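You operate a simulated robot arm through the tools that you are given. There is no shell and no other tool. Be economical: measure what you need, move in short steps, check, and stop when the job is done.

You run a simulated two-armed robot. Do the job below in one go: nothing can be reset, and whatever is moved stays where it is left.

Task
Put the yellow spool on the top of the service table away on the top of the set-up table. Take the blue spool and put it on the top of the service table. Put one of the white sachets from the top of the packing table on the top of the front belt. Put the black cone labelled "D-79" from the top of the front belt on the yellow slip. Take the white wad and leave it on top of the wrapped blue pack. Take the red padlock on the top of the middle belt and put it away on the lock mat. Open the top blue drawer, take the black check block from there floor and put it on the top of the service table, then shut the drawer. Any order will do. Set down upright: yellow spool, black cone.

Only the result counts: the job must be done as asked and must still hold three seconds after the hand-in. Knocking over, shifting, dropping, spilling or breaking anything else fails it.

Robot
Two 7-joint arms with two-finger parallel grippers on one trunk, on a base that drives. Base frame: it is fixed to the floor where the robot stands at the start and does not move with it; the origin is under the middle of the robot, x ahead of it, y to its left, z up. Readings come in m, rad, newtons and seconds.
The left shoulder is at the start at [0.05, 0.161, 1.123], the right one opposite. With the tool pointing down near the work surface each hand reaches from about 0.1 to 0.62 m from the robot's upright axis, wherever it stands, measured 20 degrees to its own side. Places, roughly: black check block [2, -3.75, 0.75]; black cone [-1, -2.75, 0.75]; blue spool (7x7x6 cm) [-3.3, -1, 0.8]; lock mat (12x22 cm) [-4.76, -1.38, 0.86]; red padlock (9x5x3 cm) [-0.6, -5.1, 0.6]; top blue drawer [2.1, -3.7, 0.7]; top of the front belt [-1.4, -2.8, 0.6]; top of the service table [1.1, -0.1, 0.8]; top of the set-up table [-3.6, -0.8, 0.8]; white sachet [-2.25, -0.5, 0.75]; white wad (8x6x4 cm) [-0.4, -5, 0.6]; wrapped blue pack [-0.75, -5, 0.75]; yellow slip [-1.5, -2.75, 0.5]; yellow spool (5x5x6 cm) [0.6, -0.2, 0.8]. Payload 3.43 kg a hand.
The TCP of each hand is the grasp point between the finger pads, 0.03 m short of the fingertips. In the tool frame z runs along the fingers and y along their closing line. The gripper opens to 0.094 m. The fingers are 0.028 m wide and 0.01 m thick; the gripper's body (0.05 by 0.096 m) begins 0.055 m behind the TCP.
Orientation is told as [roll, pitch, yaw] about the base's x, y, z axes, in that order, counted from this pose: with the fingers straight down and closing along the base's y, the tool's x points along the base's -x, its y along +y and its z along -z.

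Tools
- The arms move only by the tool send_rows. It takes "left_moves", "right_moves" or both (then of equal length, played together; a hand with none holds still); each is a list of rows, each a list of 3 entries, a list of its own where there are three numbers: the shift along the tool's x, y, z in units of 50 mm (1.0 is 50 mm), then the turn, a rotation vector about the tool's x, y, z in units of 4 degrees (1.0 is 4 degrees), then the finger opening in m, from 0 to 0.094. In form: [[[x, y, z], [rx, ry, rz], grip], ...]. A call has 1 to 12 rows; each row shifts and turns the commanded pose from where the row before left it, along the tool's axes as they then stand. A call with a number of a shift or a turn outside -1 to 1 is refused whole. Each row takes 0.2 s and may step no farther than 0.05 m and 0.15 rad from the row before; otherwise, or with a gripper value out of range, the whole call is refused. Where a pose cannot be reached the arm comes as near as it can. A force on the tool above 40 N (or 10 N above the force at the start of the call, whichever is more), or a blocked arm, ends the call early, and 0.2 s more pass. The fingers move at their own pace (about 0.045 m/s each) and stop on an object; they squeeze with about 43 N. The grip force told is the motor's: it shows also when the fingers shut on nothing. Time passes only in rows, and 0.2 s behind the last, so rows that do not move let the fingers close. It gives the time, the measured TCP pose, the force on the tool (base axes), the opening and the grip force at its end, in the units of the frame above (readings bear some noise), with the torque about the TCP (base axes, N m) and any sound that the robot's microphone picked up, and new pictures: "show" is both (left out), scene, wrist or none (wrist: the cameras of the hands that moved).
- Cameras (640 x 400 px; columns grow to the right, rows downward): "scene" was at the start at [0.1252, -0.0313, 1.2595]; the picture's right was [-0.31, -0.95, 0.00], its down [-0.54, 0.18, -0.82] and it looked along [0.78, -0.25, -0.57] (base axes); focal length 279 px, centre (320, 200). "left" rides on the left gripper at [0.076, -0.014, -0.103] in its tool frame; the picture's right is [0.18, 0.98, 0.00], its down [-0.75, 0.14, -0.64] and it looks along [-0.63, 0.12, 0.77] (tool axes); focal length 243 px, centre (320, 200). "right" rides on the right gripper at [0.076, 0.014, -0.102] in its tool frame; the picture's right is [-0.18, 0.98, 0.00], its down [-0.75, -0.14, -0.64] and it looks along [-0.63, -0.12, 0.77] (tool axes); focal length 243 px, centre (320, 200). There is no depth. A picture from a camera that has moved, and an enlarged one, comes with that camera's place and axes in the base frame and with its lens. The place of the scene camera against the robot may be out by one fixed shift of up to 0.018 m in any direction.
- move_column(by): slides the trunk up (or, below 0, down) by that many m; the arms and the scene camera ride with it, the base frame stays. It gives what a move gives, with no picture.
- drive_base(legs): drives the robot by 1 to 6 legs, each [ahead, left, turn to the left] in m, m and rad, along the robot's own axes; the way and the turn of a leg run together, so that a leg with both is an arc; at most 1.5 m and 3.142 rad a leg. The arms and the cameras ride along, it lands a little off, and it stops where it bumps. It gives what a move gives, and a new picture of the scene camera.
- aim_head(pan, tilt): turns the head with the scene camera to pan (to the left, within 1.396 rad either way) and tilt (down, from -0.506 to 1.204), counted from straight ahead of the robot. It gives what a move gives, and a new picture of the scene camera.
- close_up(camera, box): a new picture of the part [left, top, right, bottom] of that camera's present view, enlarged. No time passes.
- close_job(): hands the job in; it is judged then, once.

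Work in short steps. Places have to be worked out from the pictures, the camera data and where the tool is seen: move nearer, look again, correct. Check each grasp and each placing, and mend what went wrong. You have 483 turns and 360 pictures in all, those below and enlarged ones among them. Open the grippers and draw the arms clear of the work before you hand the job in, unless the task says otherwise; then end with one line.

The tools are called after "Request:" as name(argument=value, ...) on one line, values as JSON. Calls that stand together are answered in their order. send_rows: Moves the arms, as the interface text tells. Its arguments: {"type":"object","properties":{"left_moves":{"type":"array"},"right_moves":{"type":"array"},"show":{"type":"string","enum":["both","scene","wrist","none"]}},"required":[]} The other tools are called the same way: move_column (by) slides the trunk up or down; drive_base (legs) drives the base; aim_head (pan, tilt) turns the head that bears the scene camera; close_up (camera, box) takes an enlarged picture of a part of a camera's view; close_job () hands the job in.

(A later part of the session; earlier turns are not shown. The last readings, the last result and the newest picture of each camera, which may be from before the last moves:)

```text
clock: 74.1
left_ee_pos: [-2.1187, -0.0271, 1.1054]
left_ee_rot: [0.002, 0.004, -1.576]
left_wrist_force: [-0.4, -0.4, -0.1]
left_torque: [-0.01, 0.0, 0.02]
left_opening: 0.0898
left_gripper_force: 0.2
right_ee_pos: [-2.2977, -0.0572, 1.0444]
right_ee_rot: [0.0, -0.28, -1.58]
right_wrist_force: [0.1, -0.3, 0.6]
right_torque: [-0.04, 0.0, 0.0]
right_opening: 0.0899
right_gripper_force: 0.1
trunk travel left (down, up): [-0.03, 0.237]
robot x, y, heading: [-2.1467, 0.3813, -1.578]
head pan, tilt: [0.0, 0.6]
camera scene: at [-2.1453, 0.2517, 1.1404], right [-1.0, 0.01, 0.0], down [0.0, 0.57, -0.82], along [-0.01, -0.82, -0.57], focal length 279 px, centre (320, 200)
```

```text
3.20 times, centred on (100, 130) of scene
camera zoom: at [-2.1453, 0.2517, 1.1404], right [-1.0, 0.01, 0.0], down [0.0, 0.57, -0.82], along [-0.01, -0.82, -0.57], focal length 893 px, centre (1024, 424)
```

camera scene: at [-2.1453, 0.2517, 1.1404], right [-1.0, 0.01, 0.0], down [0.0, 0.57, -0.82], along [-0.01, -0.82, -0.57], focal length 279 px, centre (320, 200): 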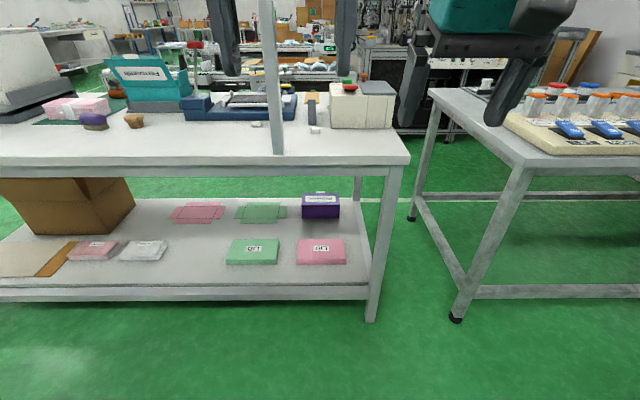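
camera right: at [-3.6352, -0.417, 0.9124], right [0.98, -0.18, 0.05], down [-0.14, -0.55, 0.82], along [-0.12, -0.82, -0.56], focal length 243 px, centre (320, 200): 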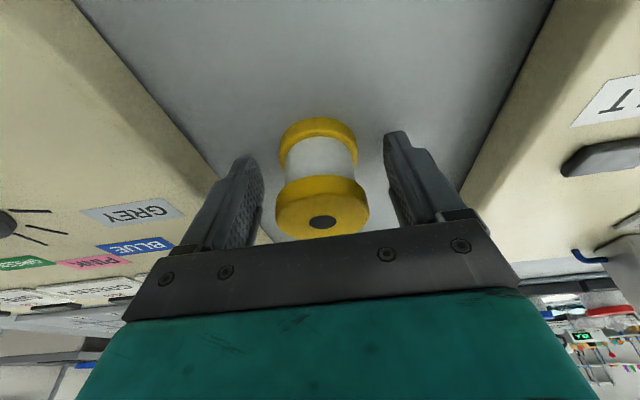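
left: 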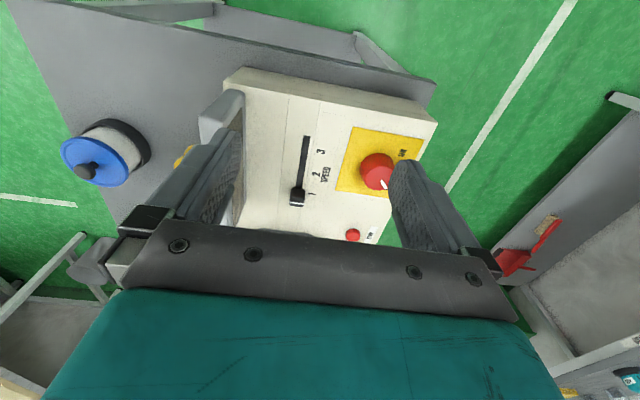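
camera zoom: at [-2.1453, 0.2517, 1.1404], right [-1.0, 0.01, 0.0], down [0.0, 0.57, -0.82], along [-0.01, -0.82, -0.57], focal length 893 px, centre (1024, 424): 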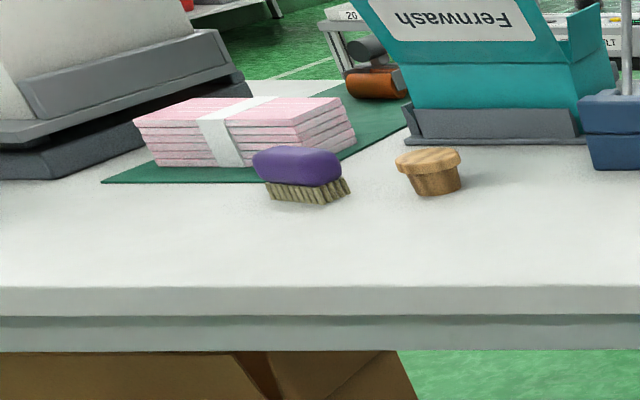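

The right sachet is about 0.2 m in from the edge, near x=-2.14, with a post at about x=-2.02. I'll tuck the left arm away, then drive in with the right hand on the sachet's side of the post.

Request:
send_rows(left_moves=[[[0.6, 0.8, 0], [0, 0, 0], 0.09], [[0.6, 0.8, 0], [0, 0, 0], 0.09], [[0.6, 0.8, 0], [0, 0, 0], 0.09], [[0.6, 0.8, 0], [0, 0, 0], 0.09], [[0.6, 0.8, 0], [0, 0, 0], 0.09]], show="none")

Request:
drive_base(legs=[[0, 0.14, 0], [0.36, 0, 0]])

```text
clock: 75.3
left_ee_pos: [-1.9188, 0.1223, 1.1079]
left_ee_rot: [-0.001, 0.004, -1.577]
left_wrist_force: [-0.6, -0.4, 0.3]
left_torque: [-0.03, 0.0, -0.02]
left_opening: 0.0899
left_gripper_force: 0.0
right_ee_pos: [-2.2984, -0.0556, 1.0451]
right_ee_rot: [-0.001, -0.279, -1.581]
right_wrist_force: [0.0, 0.0, -0.2]
right_torque: [0.0, -0.03, 0.02]
right_opening: 0.0899
right_gripper_force: 0.0
trunk travel left (down, up): [-0.03, 0.237]
robot x, y, heading: [-2.1471, 0.387, -1.578]
head pan, tilt: [0.0, 0.6]
```

```text
clock: 79.1
left_ee_pos: [-1.781, -0.2443, 1.1083]
left_ee_rot: [0.002, 0.003, -1.576]
left_wrist_force: [0.8, 0.2, 0.2]
left_torque: [-0.02, -0.01, 0.03]
left_opening: 0.0901
left_gripper_force: 0.1
right_ee_pos: [-2.1585, -0.4226, 1.045]
right_ee_rot: [0.001, -0.279, -1.581]
right_wrist_force: [0.1, -0.1, -0.1]
right_torque: [0.02, 0.04, 0.02]
right_opening: 0.0902
right_gripper_force: 0.1
trunk travel left (down, up): [-0.03, 0.237]
robot x, y, heading: [-2.0079, 0.0183, -1.581]
head pan, tilt: [0.0, 0.6]
camera scene: at [-2.0074, -0.1141, 1.1404], right [-1.0, 0.01, 0.0], down [0.0, 0.57, -0.82], along [-0.01, -0.82, -0.57], focal length 279 px, centre (320, 200)
```

scene: 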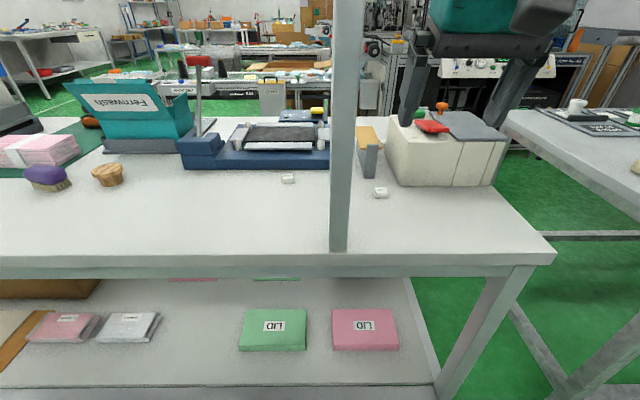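

Stereo gives the table at z≈0.80, its edge at y≈-0.45 and the sachet at (-2.143, -0.62). I'll move in another 10 cm.

Request:
drive_base(legs=[[0.1, 0, 0]])

Request:
send_rows(right_moves=[[[0, 0, 0], [0, -1, 0], 0.07], [[0, 0, 0], [0, -1, 0], 0.07], [[0, 0, 0], [0, -1, 0], 0.07], [[0, 0, 0], [0, -1, 0], 0.07]], show="none")

```text
clock: 80.3
left_ee_pos: [-1.7825, -0.3429, 1.1073]
left_ee_rot: [0.002, 0.003, -1.578]
left_wrist_force: [-0.3, -0.8, -0.1]
left_torque: [0.0, 0.01, 0.02]
left_opening: 0.0902
left_gripper_force: 0.2
right_ee_pos: [-2.1596, -0.5194, 1.044]
right_ee_rot: [0.0, -0.28, -1.58]
right_wrist_force: [-0.6, -1.0, 0.3]
right_torque: [0.0, 0.01, -0.03]
right_opening: 0.09
right_gripper_force: 0.1
trunk travel left (down, up): [-0.03, 0.237]
robot x, y, heading: [-2.0039, -0.0813, -1.579]
head pan, tilt: [0.0, 0.6]
camera scene: at [-2.0083, -0.2122, 1.1403], right [-1.0, 0.01, 0.0], down [0.0, 0.57, -0.82], along [-0.01, -0.82, -0.57], focal length 279 px, centre (320, 200)
```

scene: 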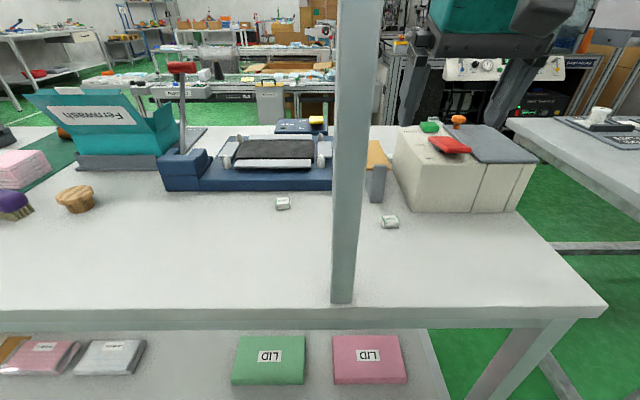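

```text
clock: 81.3
left_ee_pos: [-1.7816, -0.3414, 1.1085]
left_ee_rot: [0.001, 0.0, -1.576]
left_wrist_force: [0.5, 0.2, -0.3]
left_torque: [0.01, 0.02, 0.03]
left_opening: 0.0899
left_gripper_force: 0.1
right_ee_pos: [-2.1613, -0.519, 1.0438]
right_ee_rot: [0.001, -0.559, -1.583]
right_wrist_force: [-0.7, 1.0, 0.2]
right_torque: [0.02, 0.0, 0.0]
right_opening: 0.0699
right_gripper_force: 0.0
trunk travel left (down, up): [-0.03, 0.237]
robot x, y, heading: [-2.0078, -0.0792, -1.576]
head pan, tilt: [0.0, 0.6]
```

I'll move to a hover just short of the sachet and look with the wrist camera.

Request:
send_rows(right_moves=[[[0.155, 0.113, 0.878], [0, 0, 0], 0.07], [[0.155, 0.113, 0.878], [0, 0, 0], 0.07], [[0.155, 0.113, 0.878], [0, 0, 0], 0.07]])

```text
clock: 82.1
left_ee_pos: [-1.7817, -0.3411, 1.1084]
left_ee_rot: [0.002, 0.003, -1.576]
left_wrist_force: [0.5, 0.0, 0.5]
left_torque: [0.03, -0.01, -0.02]
left_opening: 0.0899
left_gripper_force: 0.0
right_ee_pos: [-2.145, -0.5722, 0.918]
right_ee_rot: [0.001, -0.559, -1.583]
right_wrist_force: [0.2, -0.9, 0.8]
right_torque: [0.04, -0.01, -0.02]
right_opening: 0.0698
right_gripper_force: 0.0
trunk travel left (down, up): [-0.03, 0.237]
robot x, y, heading: [-2.0095, -0.0761, -1.583]
head pan, tilt: [0.0, 0.6]
camera scene: at [-2.0084, -0.212, 1.1404], right [-1.0, 0.01, 0.0], down [0.0, 0.57, -0.82], along [-0.01, -0.82, -0.57], focal length 279 px, centre (320, 200)
camera right: at [-2.1295, -0.4522, 0.9657], right [0.98, -0.17, 0.1], down [-0.15, -0.3, 0.94], along [-0.13, -0.94, -0.32], focal length 243 px, centre (320, 200)
```

scene: 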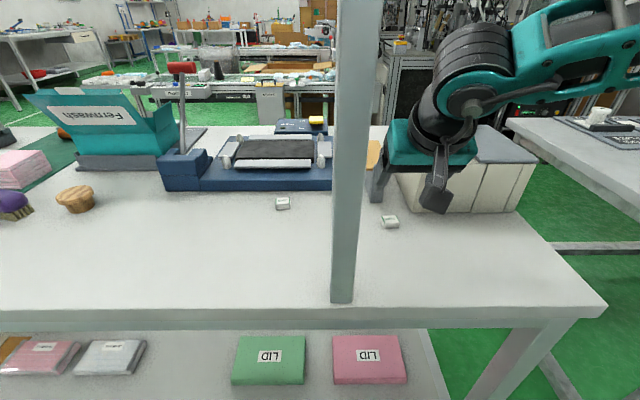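
right: 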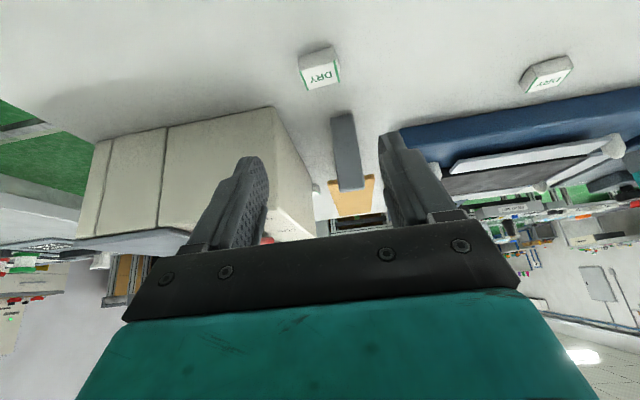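

The sachet "DRY" sits at about (-2.14, -0.598), beside the cream box. I'll go down with the fingers narrowed to 0.055.

Request:
send_rows(right_moves=[[[0.277, 0.05, 0.746], [0, 0, 0], 0.055], [[0.2, 0.05, 0.55], [0, 0, 0], 0.055]], show="wrist")

```text
clock: 82.7
left_ee_pos: [-1.7826, -0.3422, 1.1096]
left_ee_rot: [0.001, 0.003, -1.576]
left_wrist_force: [-0.4, 0.0, -0.8]
left_torque: [0.0, -0.02, -0.02]
left_opening: 0.09
left_gripper_force: 0.1
right_ee_pos: [-2.1384, -0.5827, 0.8528]
right_ee_rot: [-0.001, -0.561, -1.581]
right_wrist_force: [0.3, 0.7, 0.2]
right_torque: [0.02, 0.01, 0.0]
right_opening: 0.0551
right_gripper_force: 0.0
trunk travel left (down, up): [-0.03, 0.237]
robot x, y, heading: [-2.011, -0.0807, -1.578]
head pan, tilt: [0.0, 0.6]
camera right: at [-2.1216, -0.4629, 0.8996], right [0.98, -0.17, 0.1], down [-0.14, -0.3, 0.94], along [-0.13, -0.94, -0.32], focal length 243 px, centre (320, 200)
```

right: 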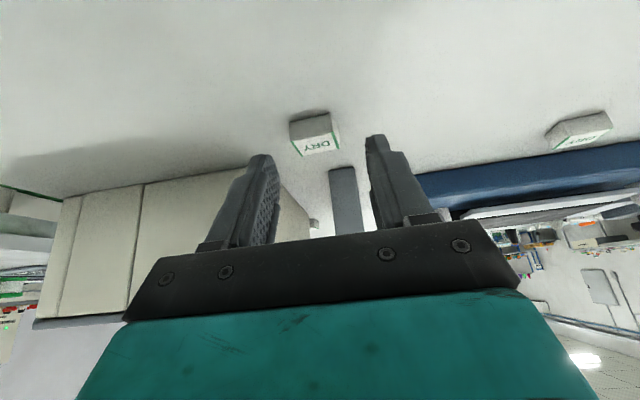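

I'm almost aligned. I'll go down the last 1.6 cm and close on the sachet.

Request:
send_rows(right_moves=[[[0.136, 0, 0.29], [0, 0, 0], 0.055]], show="wrist")

```text
clock: 83.1
left_ee_pos: [-1.7825, -0.3411, 1.1081]
left_ee_rot: [0.002, 0.003, -1.577]
left_wrist_force: [0.2, -0.3, -0.2]
left_torque: [0.02, 0.01, 0.0]
left_opening: 0.09
left_gripper_force: 0.1
right_ee_pos: [-2.1382, -0.5867, 0.8368]
right_ee_rot: [0.0, -0.558, -1.58]
right_wrist_force: [0.6, 0.9, -0.5]
right_torque: [-0.02, 0.01, 0.01]
right_opening: 0.055
right_gripper_force: 0.0
trunk travel left (down, up): [-0.03, 0.237]
robot x, y, heading: [-2.0061, -0.082, -1.58]
head pan, tilt: [0.0, 0.6]
camera right: at [-2.1215, -0.4657, 0.8832], right [0.98, -0.17, 0.1], down [-0.14, -0.3, 0.94], along [-0.13, -0.94, -0.32], focal length 243 px, centre (320, 200)
```

right: 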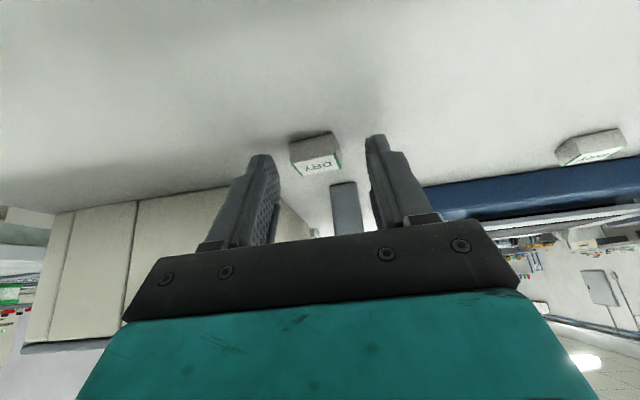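

The sachet lies between the tips. I'll close.

Request:
send_rows(right_moves=[[[0, 0, 0], [0, 0, 0], 0.02], [[0, 0, 0], [0, 0, 0], 0.02], [[0, 0, 0], [0, 0, 0], 0.02]], show="wrist")

```text
clock: 83.9
left_ee_pos: [-1.7809, -0.342, 1.1092]
left_ee_rot: [0.003, 0.004, -1.576]
left_wrist_force: [-0.4, 0.1, 0.0]
left_torque: [0.03, 0.01, 0.01]
left_opening: 0.0905
left_gripper_force: 0.0
right_ee_pos: [-2.1378, -0.5852, 0.8357]
right_ee_rot: [0.001, -0.559, -1.582]
right_wrist_force: [-0.6, -1.0, -0.6]
right_torque: [0.01, -0.01, 0.01]
right_opening: 0.0297
right_gripper_force: 41.5
trunk travel left (down, up): [-0.03, 0.237]
robot x, y, heading: [-2.0073, -0.0828, -1.579]
head pan, tilt: [0.0, 0.6]
camera right: at [-2.1216, -0.4657, 0.8832], right [0.98, -0.17, 0.1], down [-0.14, -0.3, 0.94], along [-0.13, -0.94, -0.32], focal length 243 px, centre (320, 200)
```

right: 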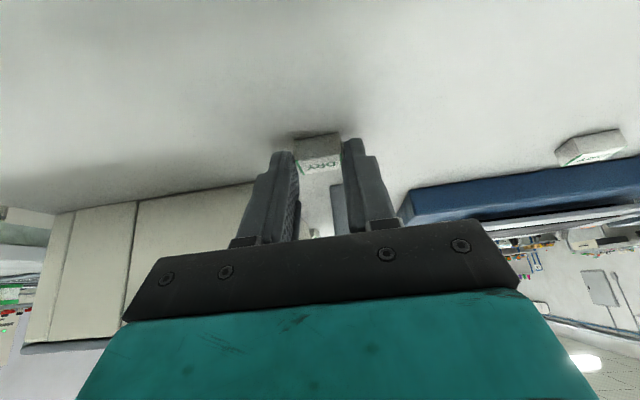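

The sachet is gripped at 0.030. I'll lift straight up, draw back, then reverse the base away.

Request:
send_rows(right_moves=[[[-0.42, 0, -0.68], [0, 0, 0], 0.02], [[-0.42, 0, -0.68], [0, 0, 0], 0.02], [[-0.42, 0, -0.68], [0, 0, 0], 0.02], [[-0.42, 0, -0.68], [0, 0, 0], 0.02], [[0, 0, -0.9], [0, 0, 0], 0.02], [[0.5, 0, -0.8], [0, 0, 0], 0.02]], show="wrist")

Request:
drive_base(legs=[[-0.45, 0, 0]])

```text
clock: 85.3
left_ee_pos: [-1.7823, -0.3419, 1.1075]
left_ee_rot: [0.002, 0.002, -1.576]
left_wrist_force: [0.1, -0.4, -0.2]
left_torque: [-0.04, -0.02, 0.03]
left_opening: 0.0898
left_gripper_force: 0.0
right_ee_pos: [-2.1383, -0.5194, 1.0561]
right_ee_rot: [0.001, -0.559, -1.582]
right_wrist_force: [-0.2, 0.0, -0.2]
right_torque: [0.0, -0.01, 0.01]
right_opening: 0.0293
right_gripper_force: 42.9
trunk travel left (down, up): [-0.03, 0.237]
robot x, y, heading: [-2.0071, -0.0769, -1.578]
head pan, tilt: [0.0, 0.6]
camera right: at [-2.1221, -0.3983, 1.1029], right [0.98, -0.17, 0.1], down [-0.14, -0.3, 0.94], along [-0.13, -0.94, -0.32], focal length 243 px, centre (320, 200)
```

right: 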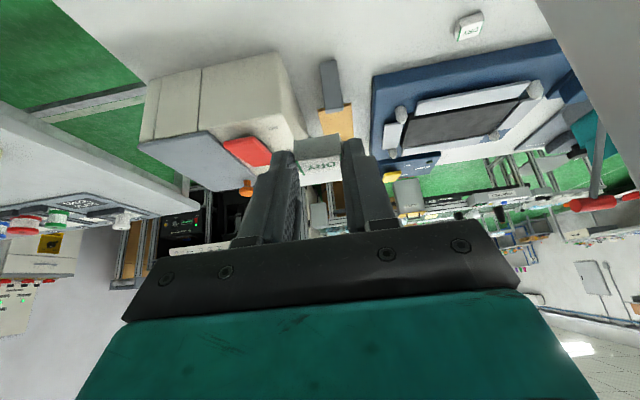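

```text
clock: 87.9
left_ee_pos: [-1.7799, 0.0885, 1.1079]
left_ee_rot: [0.0, 0.002, -1.579]
left_wrist_force: [-0.5, 0.0, 0.2]
left_torque: [0.01, 0.02, -0.05]
left_opening: 0.0897
left_gripper_force: 0.0
right_ee_pos: [-2.135, -0.0877, 1.0551]
right_ee_rot: [-0.001, -0.559, -1.584]
right_wrist_force: [0.1, 0.8, 0.4]
right_torque: [-0.02, -0.03, -0.01]
right_opening: 0.0291
right_gripper_force: 43.1
trunk travel left (down, up): [-0.03, 0.237]
robot x, y, heading: [-2.0043, 0.3532, -1.58]
head pan, tilt: [0.0, 0.6]
camera scene: at [-2.0047, 0.2186, 1.1404], right [-1.0, 0.01, 0.0], down [0.01, 0.56, -0.83], along [-0.01, -0.83, -0.56], focal length 279 px, centre (320, 200)
```

scene: 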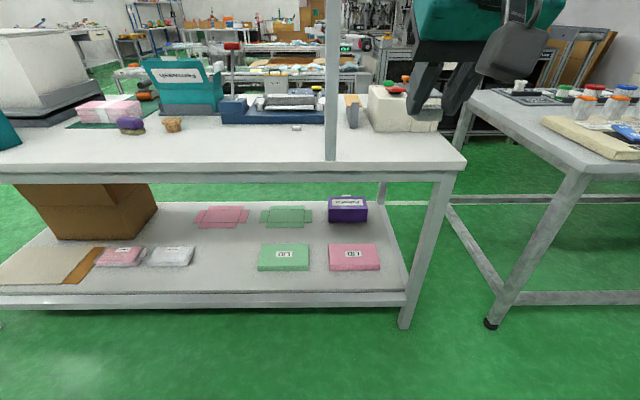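

The sachet is held. I'll sidestep along the aisle to x≈-0.12 and then go through the gap between the tables towards the front belt.

Request:
drive_base(legs=[[0, 1.5, 0], [0, 0.38, 0.0]])

```text
clock: 104.8
left_ee_pos: [0.1197, 0.1058, 1.108]
left_ee_rot: [0.001, 0.003, -1.554]
left_wrist_force: [0.4, 0.1, 0.7]
left_torque: [0.03, 0.0, 0.0]
left_opening: 0.0901
left_gripper_force: 0.2
right_ee_pos: [-0.2316, -0.0799, 1.0557]
right_ee_rot: [0.0, -0.559, -1.561]
right_wrist_force: [-0.2, 0.1, -0.3]
right_torque: [0.0, -0.01, 0.01]
right_opening: 0.0291
right_gripper_force: 43.2
trunk travel left (down, up): [-0.03, 0.237]
robot x, y, heading: [-0.111, 0.3652, -1.554]
head pan, tilt: [0.0, 0.6]
camera scene: at [-0.1096, 0.2309, 1.1404], right [-1.0, -0.01, 0.0], down [-0.01, 0.56, -0.83], along [0.01, -0.82, -0.56], focal length 279 px, centre (320, 200)
```

scene: 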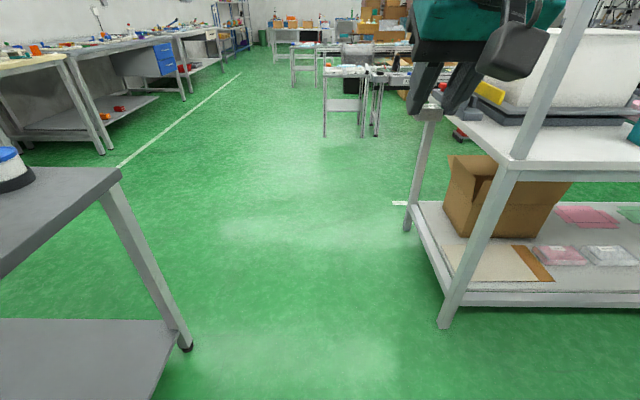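

The gap is centred on x≈-0.12, as expected. I'll drive straight through.

Request:
drive_base(legs=[[0, 0, -0.016], [1.5, 0, 0]])

Request:
aim_head(pan=-0.45, tilt=0.4)

```text
clock: 112.6
left_ee_pos: [0.1175, -1.4087, 1.1085]
left_ee_rot: [0.001, 0.001, -1.564]
left_wrist_force: [0.1, -0.1, 0.5]
left_torque: [0.01, -0.01, 0.02]
left_opening: 0.0901
left_gripper_force: 0.0
right_ee_pos: [-0.235, -1.5921, 1.0554]
right_ee_rot: [0.0, -0.558, -1.568]
right_wrist_force: [0.4, 0.7, -0.8]
right_torque: [0.02, -0.03, -0.01]
right_opening: 0.0292
right_gripper_force: 42.8
trunk travel left (down, up): [-0.03, 0.237]
robot x, y, heading: [-0.1092, -1.1497, -1.565]
head pan, tilt: [0.0, 0.6]
camera scene: at [-0.1092, -1.2821, 1.1404], right [-1.0, -0.01, 0.0], down [0.0, 0.56, -0.83], along [0.0, -0.82, -0.57], focal length 279 px, centre (320, 200)
```

scene: 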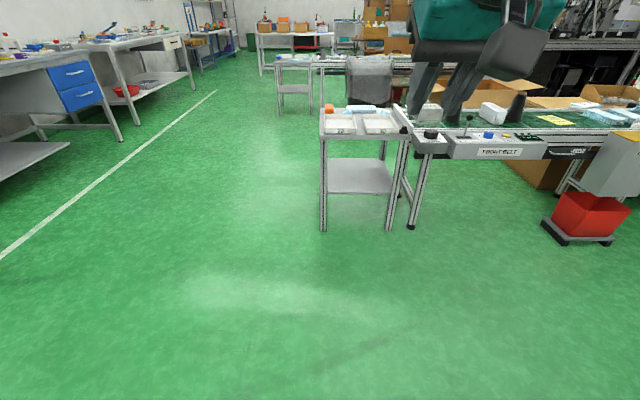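

```text
clock: 113.5
left_ee_pos: [0.1186, -1.4094, 1.1087]
left_ee_rot: [0.001, 0.003, -1.563]
left_wrist_force: [1.3, 0.1, 0.9]
left_torque: [0.03, 0.03, 0.01]
left_opening: 0.0901
left_gripper_force: 0.0
right_ee_pos: [-0.2351, -1.5925, 1.0556]
right_ee_rot: [0.0, -0.559, -1.568]
right_wrist_force: [-0.1, 0.2, 0.3]
right_torque: [0.0, 0.03, 0.0]
right_opening: 0.029
right_gripper_force: 43.3
trunk travel left (down, up): [-0.03, 0.237]
robot x, y, heading: [-0.1114, -1.1488, -1.565]
head pan, tilt: [-0.45, 0.4]
camera scene: at [-0.1495, -1.2773, 1.1586], right [-0.9, 0.43, 0.0], down [0.17, 0.35, -0.92], along [-0.4, -0.83, -0.39], focal length 279 px, centre (320, 200)
```

scene: 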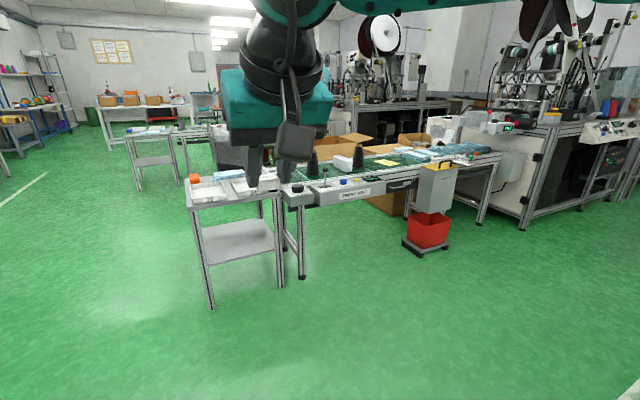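

The front belt runs along y≈-2.75, with the cones and a yellow slip on it. I'll come forward and sidestep to face it.

Request:
drive_base(legs=[[0.62, 0, 0], [0, -1.0, 0]])

Request:
aim_head(pan=0.0, tilt=0.6)

```text
clock: 125.6
left_ee_pos: [-0.872, -2.0288, 1.1087]
left_ee_rot: [0.001, 0.004, -1.575]
left_wrist_force: [0.3, -0.1, 1.0]
left_torque: [-0.03, 0.02, 0.02]
left_opening: 0.0897
left_gripper_force: 0.0
right_ee_pos: [-1.2263, -2.203, 1.055]
right_ee_rot: [0.001, -0.56, -1.581]
right_wrist_force: [0.2, 0.4, -0.4]
right_torque: [0.04, 0.01, -0.01]
right_opening: 0.0291
right_gripper_force: 42.5
trunk travel left (down, up): [-0.03, 0.237]
robot x, y, heading: [-1.0981, -1.7664, -1.579]
head pan, tilt: [-0.45, 0.4]
camera scene: at [-1.1367, -1.8923, 1.1586], right [-0.9, 0.44, 0.0], down [0.17, 0.35, -0.92], along [-0.41, -0.83, -0.39], focal length 279 px, centre (320, 200)
```

scene: 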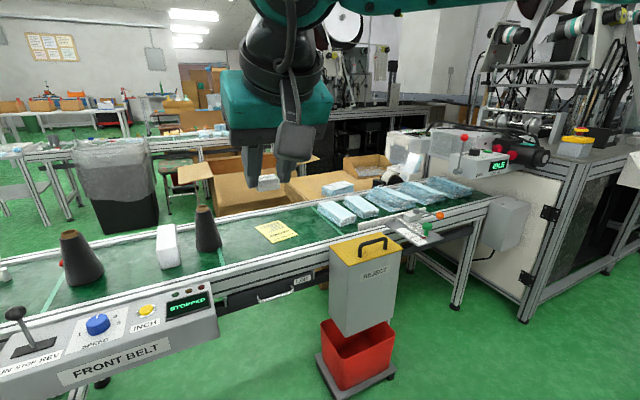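

```text
clock: 126.5
left_ee_pos: [-0.87, -2.0277, 1.1081]
left_ee_rot: [0.002, 0.004, -1.577]
left_wrist_force: [-0.1, -0.1, -0.7]
left_torque: [0.0, 0.01, 0.0]
left_opening: 0.0899
left_gripper_force: 0.0
right_ee_pos: [-1.2259, -2.2053, 1.0552]
right_ee_rot: [0.0, -0.559, -1.581]
right_wrist_force: [0.1, 0.0, -0.5]
right_torque: [0.01, -0.01, -0.01]
right_opening: 0.0292
right_gripper_force: 43.1
trunk travel left (down, up): [-0.03, 0.237]
robot x, y, heading: [-1.0954, -1.758, -1.579]
head pan, tilt: [0.0, 0.6]
camera scene: at [-1.0964, -1.8976, 1.1404], right [-1.0, 0.01, 0.0], down [0.0, 0.56, -0.83], along [-0.01, -0.83, -0.56], focal length 279 px, centre (320, 200)
```

scene: 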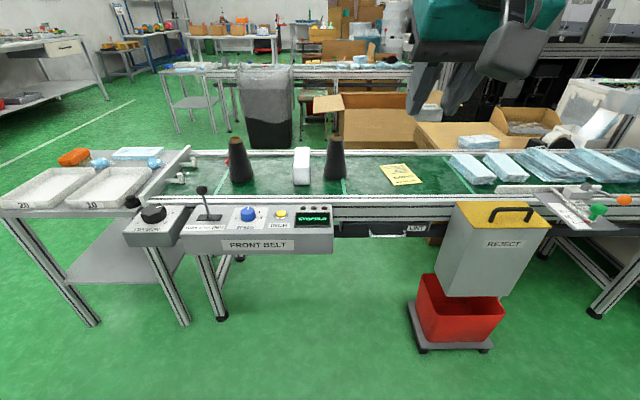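

Two black cones, a white carton and the yellow slip lie on the stopped belt. I'll zoom in to read the labels.

Request:
close_up(camera="scene", box=[180, 120, 420, 270])

Request:
close_up(camera="scene", box=[220, 125, 350, 205])

```text
2.67 times, centred on (300, 195) of scene
camera zoom: at [-1.0964, -1.8976, 1.1404], right [-1.0, 0.01, 0.0], down [0.0, 0.56, -0.83], along [-0.01, -0.83, -0.56], focal length 744 px, centre (373, 213)
```

zoom: 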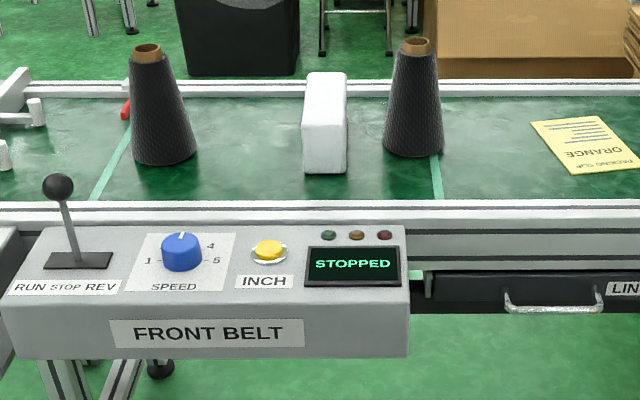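

```text
4.92 times, centred on (285, 165) of scene
camera zoom: at [-1.0964, -1.8976, 1.1404], right [-1.0, 0.01, 0.0], down [0.0, 0.56, -0.83], along [-0.01, -0.83, -0.56], focal length 1374 px, centre (492, 372)
```

zoom: 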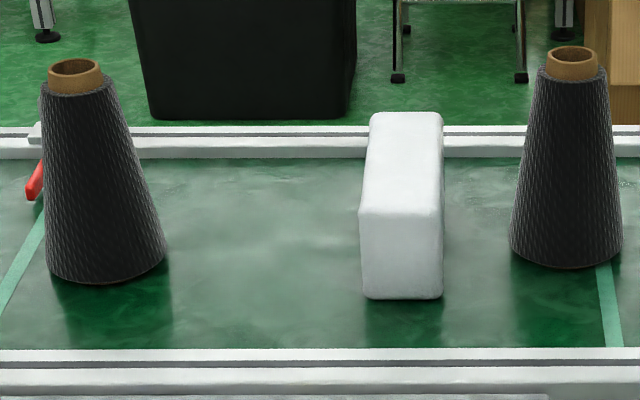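

No label faces this side. The belt is at z≈0.615 from y≈-2.70 to -3.05, with the control panel protruding in front. I'll look down at my own base to see whether it could pass under the panel.

Request:
aim_head(pan=0.0, tilt=1.2)

```text
clock: 127.5
left_ee_pos: [-0.8702, -2.0269, 1.1086]
left_ee_rot: [0.001, 0.003, -1.576]
left_wrist_force: [-0.5, -0.1, 0.3]
left_torque: [0.04, -0.02, 0.0]
left_opening: 0.0898
left_gripper_force: 0.0
right_ee_pos: [-1.2263, -2.2057, 1.0538]
right_ee_rot: [-0.001, -0.561, -1.582]
right_wrist_force: [0.2, 0.6, -0.7]
right_torque: [-0.03, 0.03, -0.02]
right_opening: 0.0289
right_gripper_force: 43.0
trunk travel left (down, up): [-0.03, 0.237]
robot x, y, heading: [-1.0991, -1.7653, -1.578]
head pan, tilt: [0.0, 1.201]
camera scene: at [-1.0961, -1.8651, 1.0958], right [-1.0, 0.01, 0.0], down [0.01, 0.93, -0.36], along [0.0, -0.36, -0.93], focal length 279 px, centre (320, 200)
```

scene: 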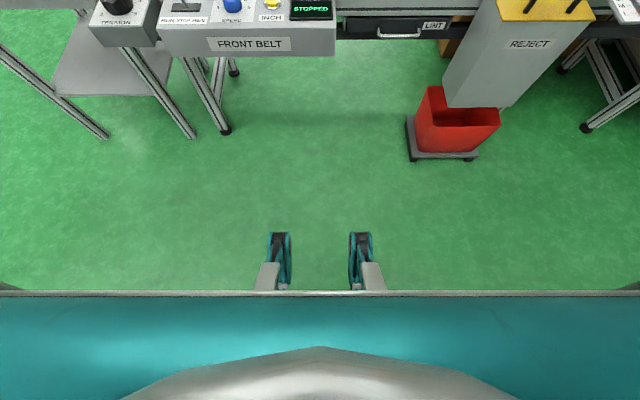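

The front of my base is just two low wheel forks at ±0.16 m, so it can slide under the panel. I'll move forward carefully and check clearance.

Request:
drive_base(legs=[[0.3, 0, 0]])

```text
clock: 129.6
left_ee_pos: [-0.8738, -2.3287, 1.1074]
left_ee_rot: [0.002, 0.004, -1.581]
left_wrist_force: [0.4, -0.1, 0.5]
left_torque: [0.03, 0.01, 0.0]
left_opening: 0.09
left_gripper_force: 0.1
right_ee_pos: [-1.2318, -2.504, 1.0549]
right_ee_rot: [0.0, -0.558, -1.587]
right_wrist_force: [0.4, -0.1, 0.1]
right_torque: [0.02, 0.03, 0.0]
right_opening: 0.0287
right_gripper_force: 42.4
trunk travel left (down, up): [-0.03, 0.237]
robot x, y, heading: [-1.0968, -2.0673, -1.586]
head pan, tilt: [0.0, 1.201]
camera scene: at [-1.0996, -2.1648, 1.0958], right [-1.0, 0.01, 0.0], down [0.01, 0.93, -0.36], along [0.0, -0.36, -0.93], focal length 279 px, centre (320, 200)
```

scene: 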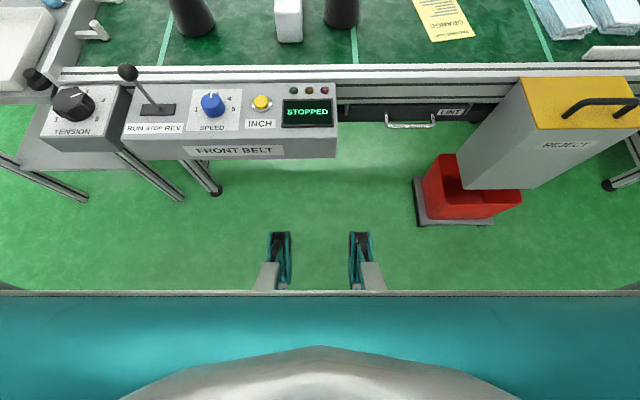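

The panel front is at y≈-2.47 and z≈0.565–0.65, and my forks pass below it. I'll move 0.18 m closer.

Request:
drive_base(legs=[[0.18, 0, 0.01]])

Request:
aim_head(pan=-0.2, tilt=0.75)

```text
clock: 131.1
left_ee_pos: [-0.8735, -2.5075, 1.1065]
left_ee_rot: [0.002, 0.004, -1.571]
left_wrist_force: [-0.5, -0.5, 0.4]
left_torque: [0.02, -0.03, -0.03]
left_opening: 0.0898
left_gripper_force: 0.1
right_ee_pos: [-1.2285, -2.686, 1.0552]
right_ee_rot: [0.0, -0.559, -1.576]
right_wrist_force: [0.6, 0.2, 0.1]
right_torque: [0.0, -0.01, 0.0]
right_opening: 0.0288
right_gripper_force: 42.8
trunk travel left (down, up): [-0.03, 0.237]
robot x, y, heading: [-1.0995, -2.2484, -1.58]
head pan, tilt: [0.0, 1.201]
camera scene: at [-1.1, -2.3459, 1.0957], right [-1.0, 0.0, 0.0], down [0.0, 0.93, -0.36], along [0.0, -0.36, -0.93], focal length 279 px, centre (320, 200)
```

scene: 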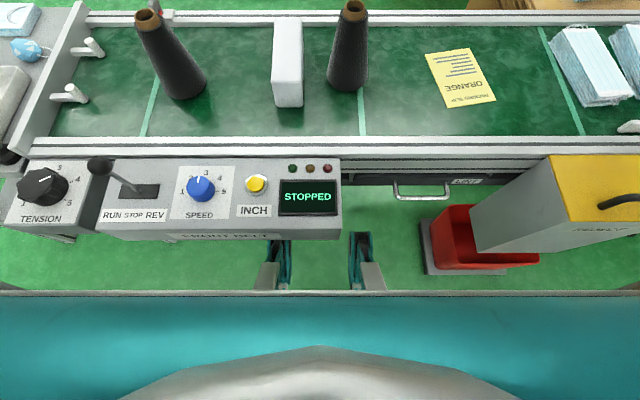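

```text
clock: 132.0
left_ee_pos: [-0.8742, -2.5065, 1.1084]
left_ee_rot: [0.001, 0.002, -1.571]
left_wrist_force: [0.5, -0.1, 0.4]
left_torque: [0.02, 0.05, 0.03]
left_opening: 0.0897
left_gripper_force: 0.0
right_ee_pos: [-1.228, -2.6872, 1.0554]
right_ee_rot: [-0.001, -0.557, -1.576]
right_wrist_force: [-0.1, -0.8, -0.3]
right_torque: [0.01, -0.01, -0.02]
right_opening: 0.0293
right_gripper_force: 43.1
trunk travel left (down, up): [-0.03, 0.237]
robot x, y, heading: [-1.1043, -2.2468, -1.576]
head pan, tilt: [-0.201, 0.75]
camera scene: at [-1.1166, -2.3708, 1.1275], right [-0.98, 0.2, 0.0], down [0.14, 0.67, -0.73], along [-0.15, -0.72, -0.68], focal length 279 px, centre (320, 200)
```

scene: 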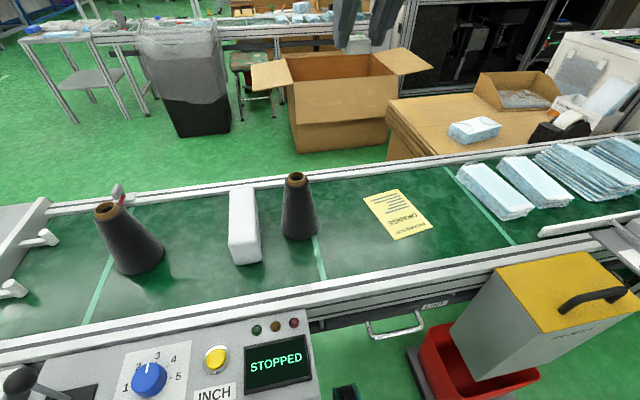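

The cones stand at (-1.16, -2.80) and (-0.81, -2.79), and the slip is centred near (-1.41, -2.83). I'll put the sachet on free belt at about (-1.27, -2.76), first lowering to a hover.

Request:
send_rows(right_moves=[[[0.343, -0.105, 0.8325], [0, 0, 0], 0.02], [[0.343, -0.105, 0.8325], [0, 0, 0], 0.02], [[0.343, -0.105, 0.8325], [0, 0, 0], 0.02], [[0.343, -0.105, 0.8325], [0, 0, 0], 0.02], [[0.343, -0.105, 0.8325], [0, 0, 0], 0.02], [[0.343, -0.105, 0.8325], [0, 0, 0], 0.02], [[0.343, -0.105, 0.8325], [0, 0, 0], 0.02], [[0.343, -0.105, 0.8325], [0, 0, 0], 0.02]])

```text
clock: 133.8
left_ee_pos: [-0.8737, -2.5077, 1.1079]
left_ee_rot: [-0.001, 0.002, -1.571]
left_wrist_force: [0.0, 0.5, 0.7]
left_torque: [0.04, -0.04, 0.01]
left_opening: 0.0901
left_gripper_force: 0.0
right_ee_pos: [-1.2958, -2.7335, 0.7237]
right_ee_rot: [0.003, -0.558, -1.576]
right_wrist_force: [0.2, 0.0, 0.1]
right_torque: [0.01, -0.03, 0.0]
right_opening: 0.0289
right_gripper_force: 43.2
right hand out of reach, approached as far as the arm can: row 7, 8
trunk travel left (down, up): [-0.03, 0.237]
robot x, y, heading: [-1.1042, -2.2457, -1.572]
head pan, tilt: [-0.201, 0.75]
camera scene: at [-1.1167, -2.3709, 1.1275], right [-0.98, 0.2, 0.0], down [0.14, 0.67, -0.73], along [-0.15, -0.72, -0.68], focal length 279 px, centre (320, 200)
camera right: at [-1.2815, -2.6132, 0.7708], right [0.98, -0.16, 0.1], down [-0.14, -0.3, 0.94], along [-0.12, -0.94, -0.32], focal length 243 px, centre (320, 200)
```

scene: 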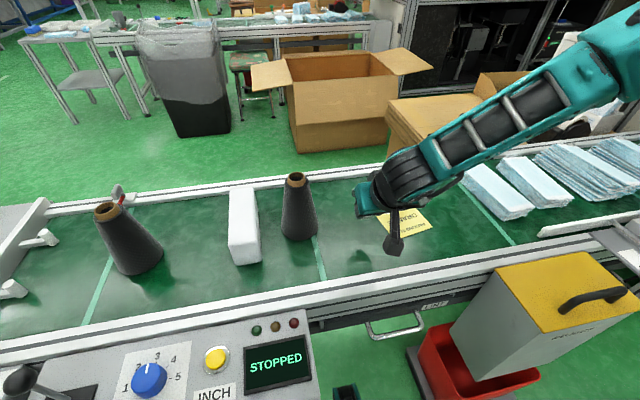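
right: 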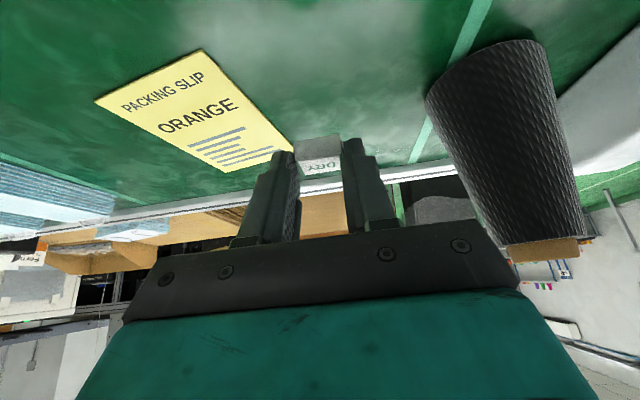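

The arm is limited here when reaching inward, and it drifted outward to x≈-1.296, which is also free belt clear of the slip. I'll command there and lower.

Request:
send_rows(right_moves=[[[0.34, -0.4, 0.32], [0, 0, 0], 0.02], [[0, -0.2, 0], [0, 0, 0], 0.02]], show="wrist")

```text
clock: 134.4
left_ee_pos: [-0.8733, -2.507, 1.1084]
left_ee_rot: [0.002, 0.002, -1.57]
left_wrist_force: [-0.8, -0.1, 0.5]
left_torque: [0.01, -0.02, 0.02]
left_opening: 0.0901
left_gripper_force: 0.0
right_ee_pos: [-1.3274, -2.7286, 0.7005]
right_ee_rot: [-0.002, -0.559, -1.576]
right_wrist_force: [0.3, -0.8, -0.3]
right_torque: [-0.02, 0.03, 0.02]
right_opening: 0.0292
right_gripper_force: 42.4
trunk travel left (down, up): [-0.03, 0.237]
robot x, y, heading: [-1.1012, -2.2461, -1.574]
head pan, tilt: [-0.201, 0.75]
camera right: at [-1.3119, -2.6089, 0.748], right [0.98, -0.16, 0.1], down [-0.14, -0.3, 0.94], along [-0.12, -0.94, -0.32], focal length 243 px, centre (320, 200)
```

right: 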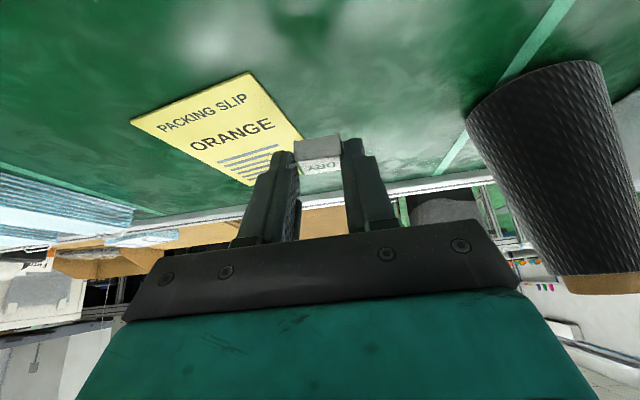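

That reached, though it's close to the slip's edge. I'll shift back 2 cm and lower toward the belt.

Request:
send_rows(right_moves=[[[0.2, 0.25, 0.34], [0, 0, 0], 0.02], [[0.2, 0.25, 0.34], [0, 0, 0], 0.02]], show="wrist")

```text
clock: 135.0
left_ee_pos: [-0.8728, -2.5068, 1.1078]
left_ee_rot: [0.002, 0.003, -1.572]
left_wrist_force: [1.1, 0.6, 0.3]
left_torque: [0.01, -0.01, -0.01]
left_opening: 0.0899
left_gripper_force: 0.2
right_ee_pos: [-1.3226, -2.718, 0.6969]
right_ee_rot: [0.001, -0.557, -1.574]
right_wrist_force: [-0.1, -0.1, 0.2]
right_torque: [0.02, 0.01, -0.02]
right_opening: 0.029
right_gripper_force: 43.4
right hand out of reach, approached as far as the arm can: row 1, 2
trunk travel left (down, up): [-0.03, 0.237]
robot x, y, heading: [-1.1002, -2.2452, -1.577]
head pan, tilt: [-0.201, 0.75]
camera right: at [-1.3076, -2.5984, 0.7443], right [0.98, -0.16, 0.1], down [-0.14, -0.3, 0.94], along [-0.12, -0.94, -0.32], focal length 243 px, centre (320, 200)
```

right: 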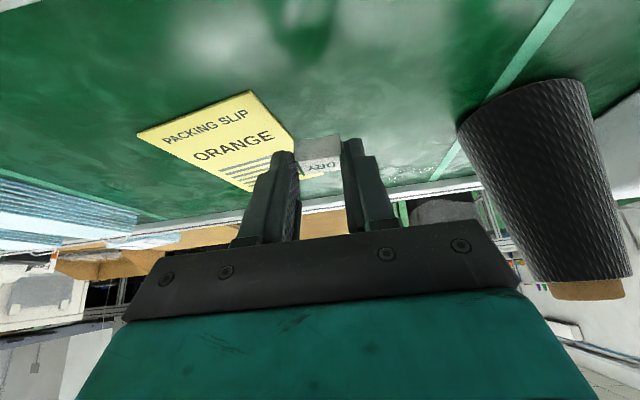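

I'm stuck about 3 cm too high. I'll use the last 3 cm of trunk travel.

Request:
move_column(by=-0.025)

Request:
send_rows(right_moves=[[[0.05, 0, 0.08], [0, 0, 0], 0.02], [[0.05, 0, 0.08], [0, 0, 0], 0.02]], show="none")

```text
clock: 135.7
left_ee_pos: [-0.8749, -2.5069, 1.084]
left_ee_rot: [0.002, 0.003, -1.571]
left_wrist_force: [0.1, 0.1, 1.3]
left_torque: [-0.01, -0.06, -0.02]
left_opening: 0.0901
left_gripper_force: 0.1
right_ee_pos: [-1.3219, -2.7187, 0.6724]
right_ee_rot: [0.0, -0.558, -1.577]
right_wrist_force: [0.0, -1.1, -0.5]
right_torque: [0.01, 0.0, 0.0]
right_opening: 0.0291
right_gripper_force: 43.4
trunk travel left (down, up): [-0.005, 0.262]
robot x, y, heading: [-1.1032, -2.2456, -1.576]
head pan, tilt: [-0.201, 0.75]
```

```text
clock: 136.3
left_ee_pos: [-0.8742, -2.5065, 1.0827]
left_ee_rot: [0.0, 0.002, -1.573]
left_wrist_force: [-0.6, -0.4, -0.8]
left_torque: [0.01, 0.01, 0.01]
left_opening: 0.0897
left_gripper_force: 0.0
right_ee_pos: [-1.328, -2.7162, 0.6688]
right_ee_rot: [0.0, -0.559, -1.577]
right_wrist_force: [0.2, 0.9, -0.1]
right_torque: [0.01, -0.01, -0.02]
right_opening: 0.0292
right_gripper_force: 42.9
right hand out of reach, approached as far as the arm can: row 1, 2
trunk travel left (down, up): [-0.005, 0.262]
robot x, y, heading: [-1.1034, -2.244, -1.58]
head pan, tilt: [-0.201, 0.75]
```

Moving outward helps reach. I'll move the hand out 5 cm, shift the base 8 cm the other way, and then lower.

Request:
send_rows(right_moves=[[[-0.1, -0.8, -0.16], [0, 0, 0], 0.02], [[0, -0.6, 0], [0, 0, 0], 0.02]], show="none")

Request:
drive_base(legs=[[0, 0.09, 0]])

Request:
send_rows(right_moves=[[[0.11, 0, 0.17], [0, 0, 0], 0.02], [[0.11, 0, 0.17], [0, 0, 0], 0.02]])

```text
clock: 136.9
left_ee_pos: [-0.8732, -2.5081, 1.0828]
left_ee_rot: [0.001, 0.002, -1.57]
left_wrist_force: [-0.3, -0.5, 0.2]
left_torque: [-0.01, -0.01, 0.02]
left_opening: 0.0899
left_gripper_force: 0.0
right_ee_pos: [-1.3969, -2.7161, 0.6794]
right_ee_rot: [0.0, -0.558, -1.574]
right_wrist_force: [0.4, -0.3, -0.1]
right_torque: [0.01, 0.01, 0.0]
right_opening: 0.0289
right_gripper_force: 43.3
trunk travel left (down, up): [-0.005, 0.262]
robot x, y, heading: [-1.101, -2.2464, -1.578]
head pan, tilt: [-0.201, 0.75]
```

```text
clock: 138.3
left_ee_pos: [-0.7822, -2.5065, 1.0827]
left_ee_rot: [0.001, 0.001, -1.569]
left_wrist_force: [-0.1, -0.1, 0.3]
left_torque: [0.0, -0.01, -0.02]
left_opening: 0.0901
left_gripper_force: 0.0
right_ee_pos: [-1.3052, -2.7143, 0.6794]
right_ee_rot: [0.0, -0.559, -1.575]
right_wrist_force: [-0.3, 0.3, -0.4]
right_torque: [0.05, 0.01, 0.0]
right_opening: 0.0291
right_gripper_force: 43.0
trunk travel left (down, up): [-0.005, 0.262]
robot x, y, heading: [-1.0079, -2.2447, -1.575]
head pan, tilt: [-0.201, 0.75]
camera scene: at [-1.0258, -2.3711, 1.1025], right [-0.98, 0.2, 0.0], down [0.14, 0.67, -0.73], along [-0.15, -0.72, -0.68], focal length 279 px, centre (320, 200)
```

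scene: 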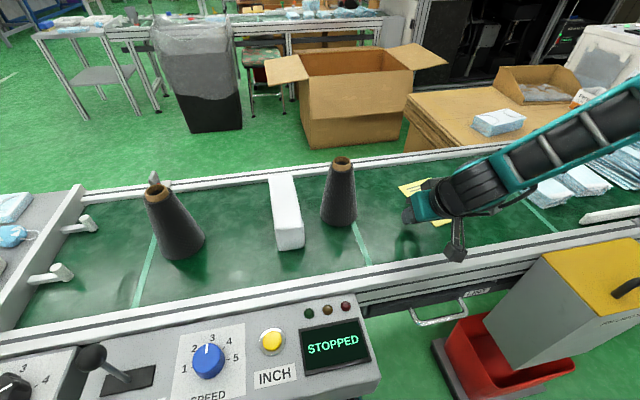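

```text
clock: 138.9
left_ee_pos: [-0.782, -2.507, 1.0835]
left_ee_rot: [0.003, 0.001, -1.57]
left_wrist_force: [0.6, -1.0, -0.2]
left_torque: [0.01, 0.0, -0.01]
left_opening: 0.09
left_gripper_force: 0.1
right_ee_pos: [-1.3033, -2.7148, 0.6576]
right_ee_rot: [0.001, -0.558, -1.575]
right_wrist_force: [-0.6, -0.2, -0.2]
right_torque: [0.01, 0.03, 0.01]
right_opening: 0.0291
right_gripper_force: 42.4
trunk travel left (down, up): [-0.005, 0.262]
robot x, y, heading: [-1.0091, -2.2479, -1.571]
head pan, tilt: [-0.201, 0.75]
camera scene: at [-1.0259, -2.3711, 1.1025], right [-0.98, 0.2, 0.0], down [0.14, 0.67, -0.73], along [-0.15, -0.72, -0.68], focal length 279 px, centre (320, 200)
camera right: at [-1.289, -2.5952, 0.7061], right [0.98, -0.16, 0.1], down [-0.14, -0.3, 0.94], along [-0.12, -0.94, -0.32], focal length 243 px, centre (320, 200)
```

scene: 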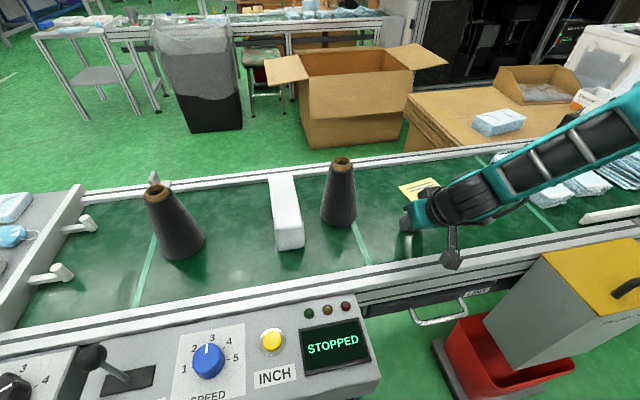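
right: 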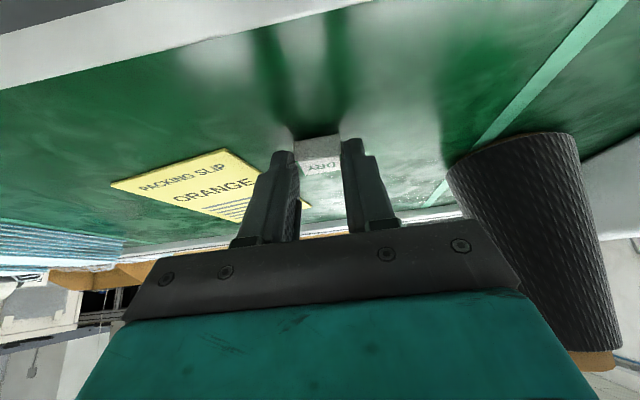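

It's lower now, with the sachet bottom near 0.62. I'll creep down until contact.

Request:
send_rows(right_moves=[[[0.032, 0, 0.051], [0, 0, 0], 0.02], [[0.032, 0, 0.051], [0, 0, 0], 0.02]], show="none")

```text
clock: 139.5
left_ee_pos: [-0.7818, -2.5055, 1.0836]
left_ee_rot: [0.0, 0.003, -1.569]
left_wrist_force: [-0.3, -0.3, -0.3]
left_torque: [0.01, 0.04, 0.02]
left_opening: 0.09
left_gripper_force: 0.0
right_ee_pos: [-1.3052, -2.7159, 0.6558]
right_ee_rot: [-0.002, -0.563, -1.575]
right_wrist_force: [-1.2, 4.5, 12.5]
right_torque: [-0.05, 0.06, -0.01]
right_opening: 0.029
right_gripper_force: 43.1
trunk travel left (down, up): [-0.005, 0.262]
robot x, y, heading: [-1.013, -2.247, -1.574]
head pan, tilt: [-0.201, 0.75]
```

It touches the belt, 12.5 N. I'll ease off a little, release, and draw back along the tool.

Request:
send_rows(right_moves=[[[-0.02, 0, -0.034], [0, 0, 0], 0.02], [[0, 0, 0], [0, 0, 0], 0.045], [[0, 0, 0], [0, 0, 0], 0.05], [[0, 0, -0.6], [0, 0, 0], 0.05], [[0, 0, -0.9], [0, 0, 0], 0.06]])

```text
clock: 140.7
left_ee_pos: [-0.7815, -2.507, 1.0835]
left_ee_rot: [0.002, 0.002, -1.571]
left_wrist_force: [-0.1, 0.6, -0.5]
left_torque: [0.03, -0.01, -0.02]
left_opening: 0.0897
left_gripper_force: 0.0
right_ee_pos: [-1.3039, -2.6748, 0.7224]
right_ee_rot: [0.0, -0.559, -1.573]
right_wrist_force: [0.1, -0.8, 0.0]
right_torque: [-0.01, 0.04, 0.01]
right_opening: 0.0601
right_gripper_force: 0.1
trunk travel left (down, up): [-0.005, 0.262]
robot x, y, heading: [-1.0093, -2.2488, -1.572]
head pan, tilt: [-0.201, 0.75]
camera scene: at [-1.0259, -2.3709, 1.1025], right [-0.98, 0.2, 0.0], down [0.14, 0.67, -0.73], along [-0.15, -0.72, -0.68], focal length 279 px, centre (320, 200)
camera right: at [-1.2893, -2.5555, 0.7695], right [0.98, -0.16, 0.1], down [-0.14, -0.3, 0.94], along [-0.12, -0.94, -0.32], focal length 243 px, centre (320, 200)
```

scene: 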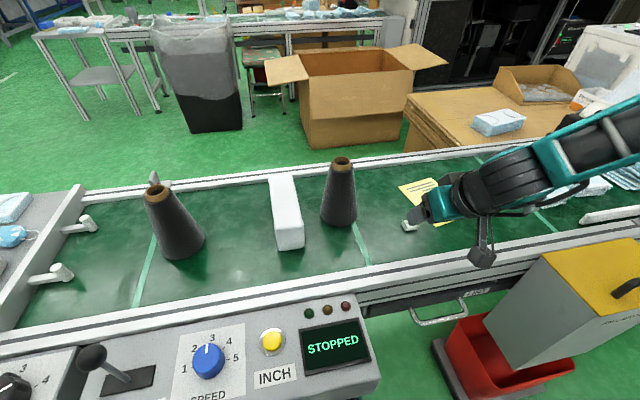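
right: 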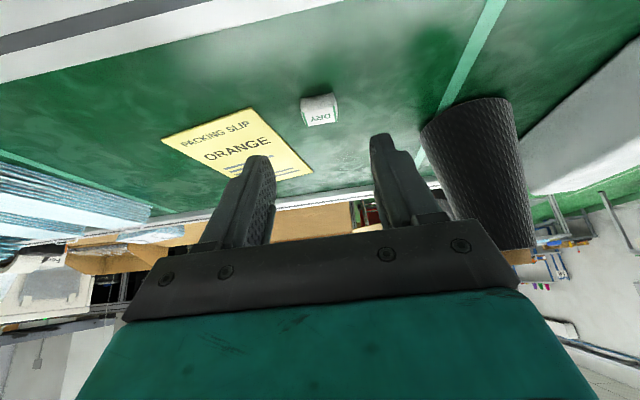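

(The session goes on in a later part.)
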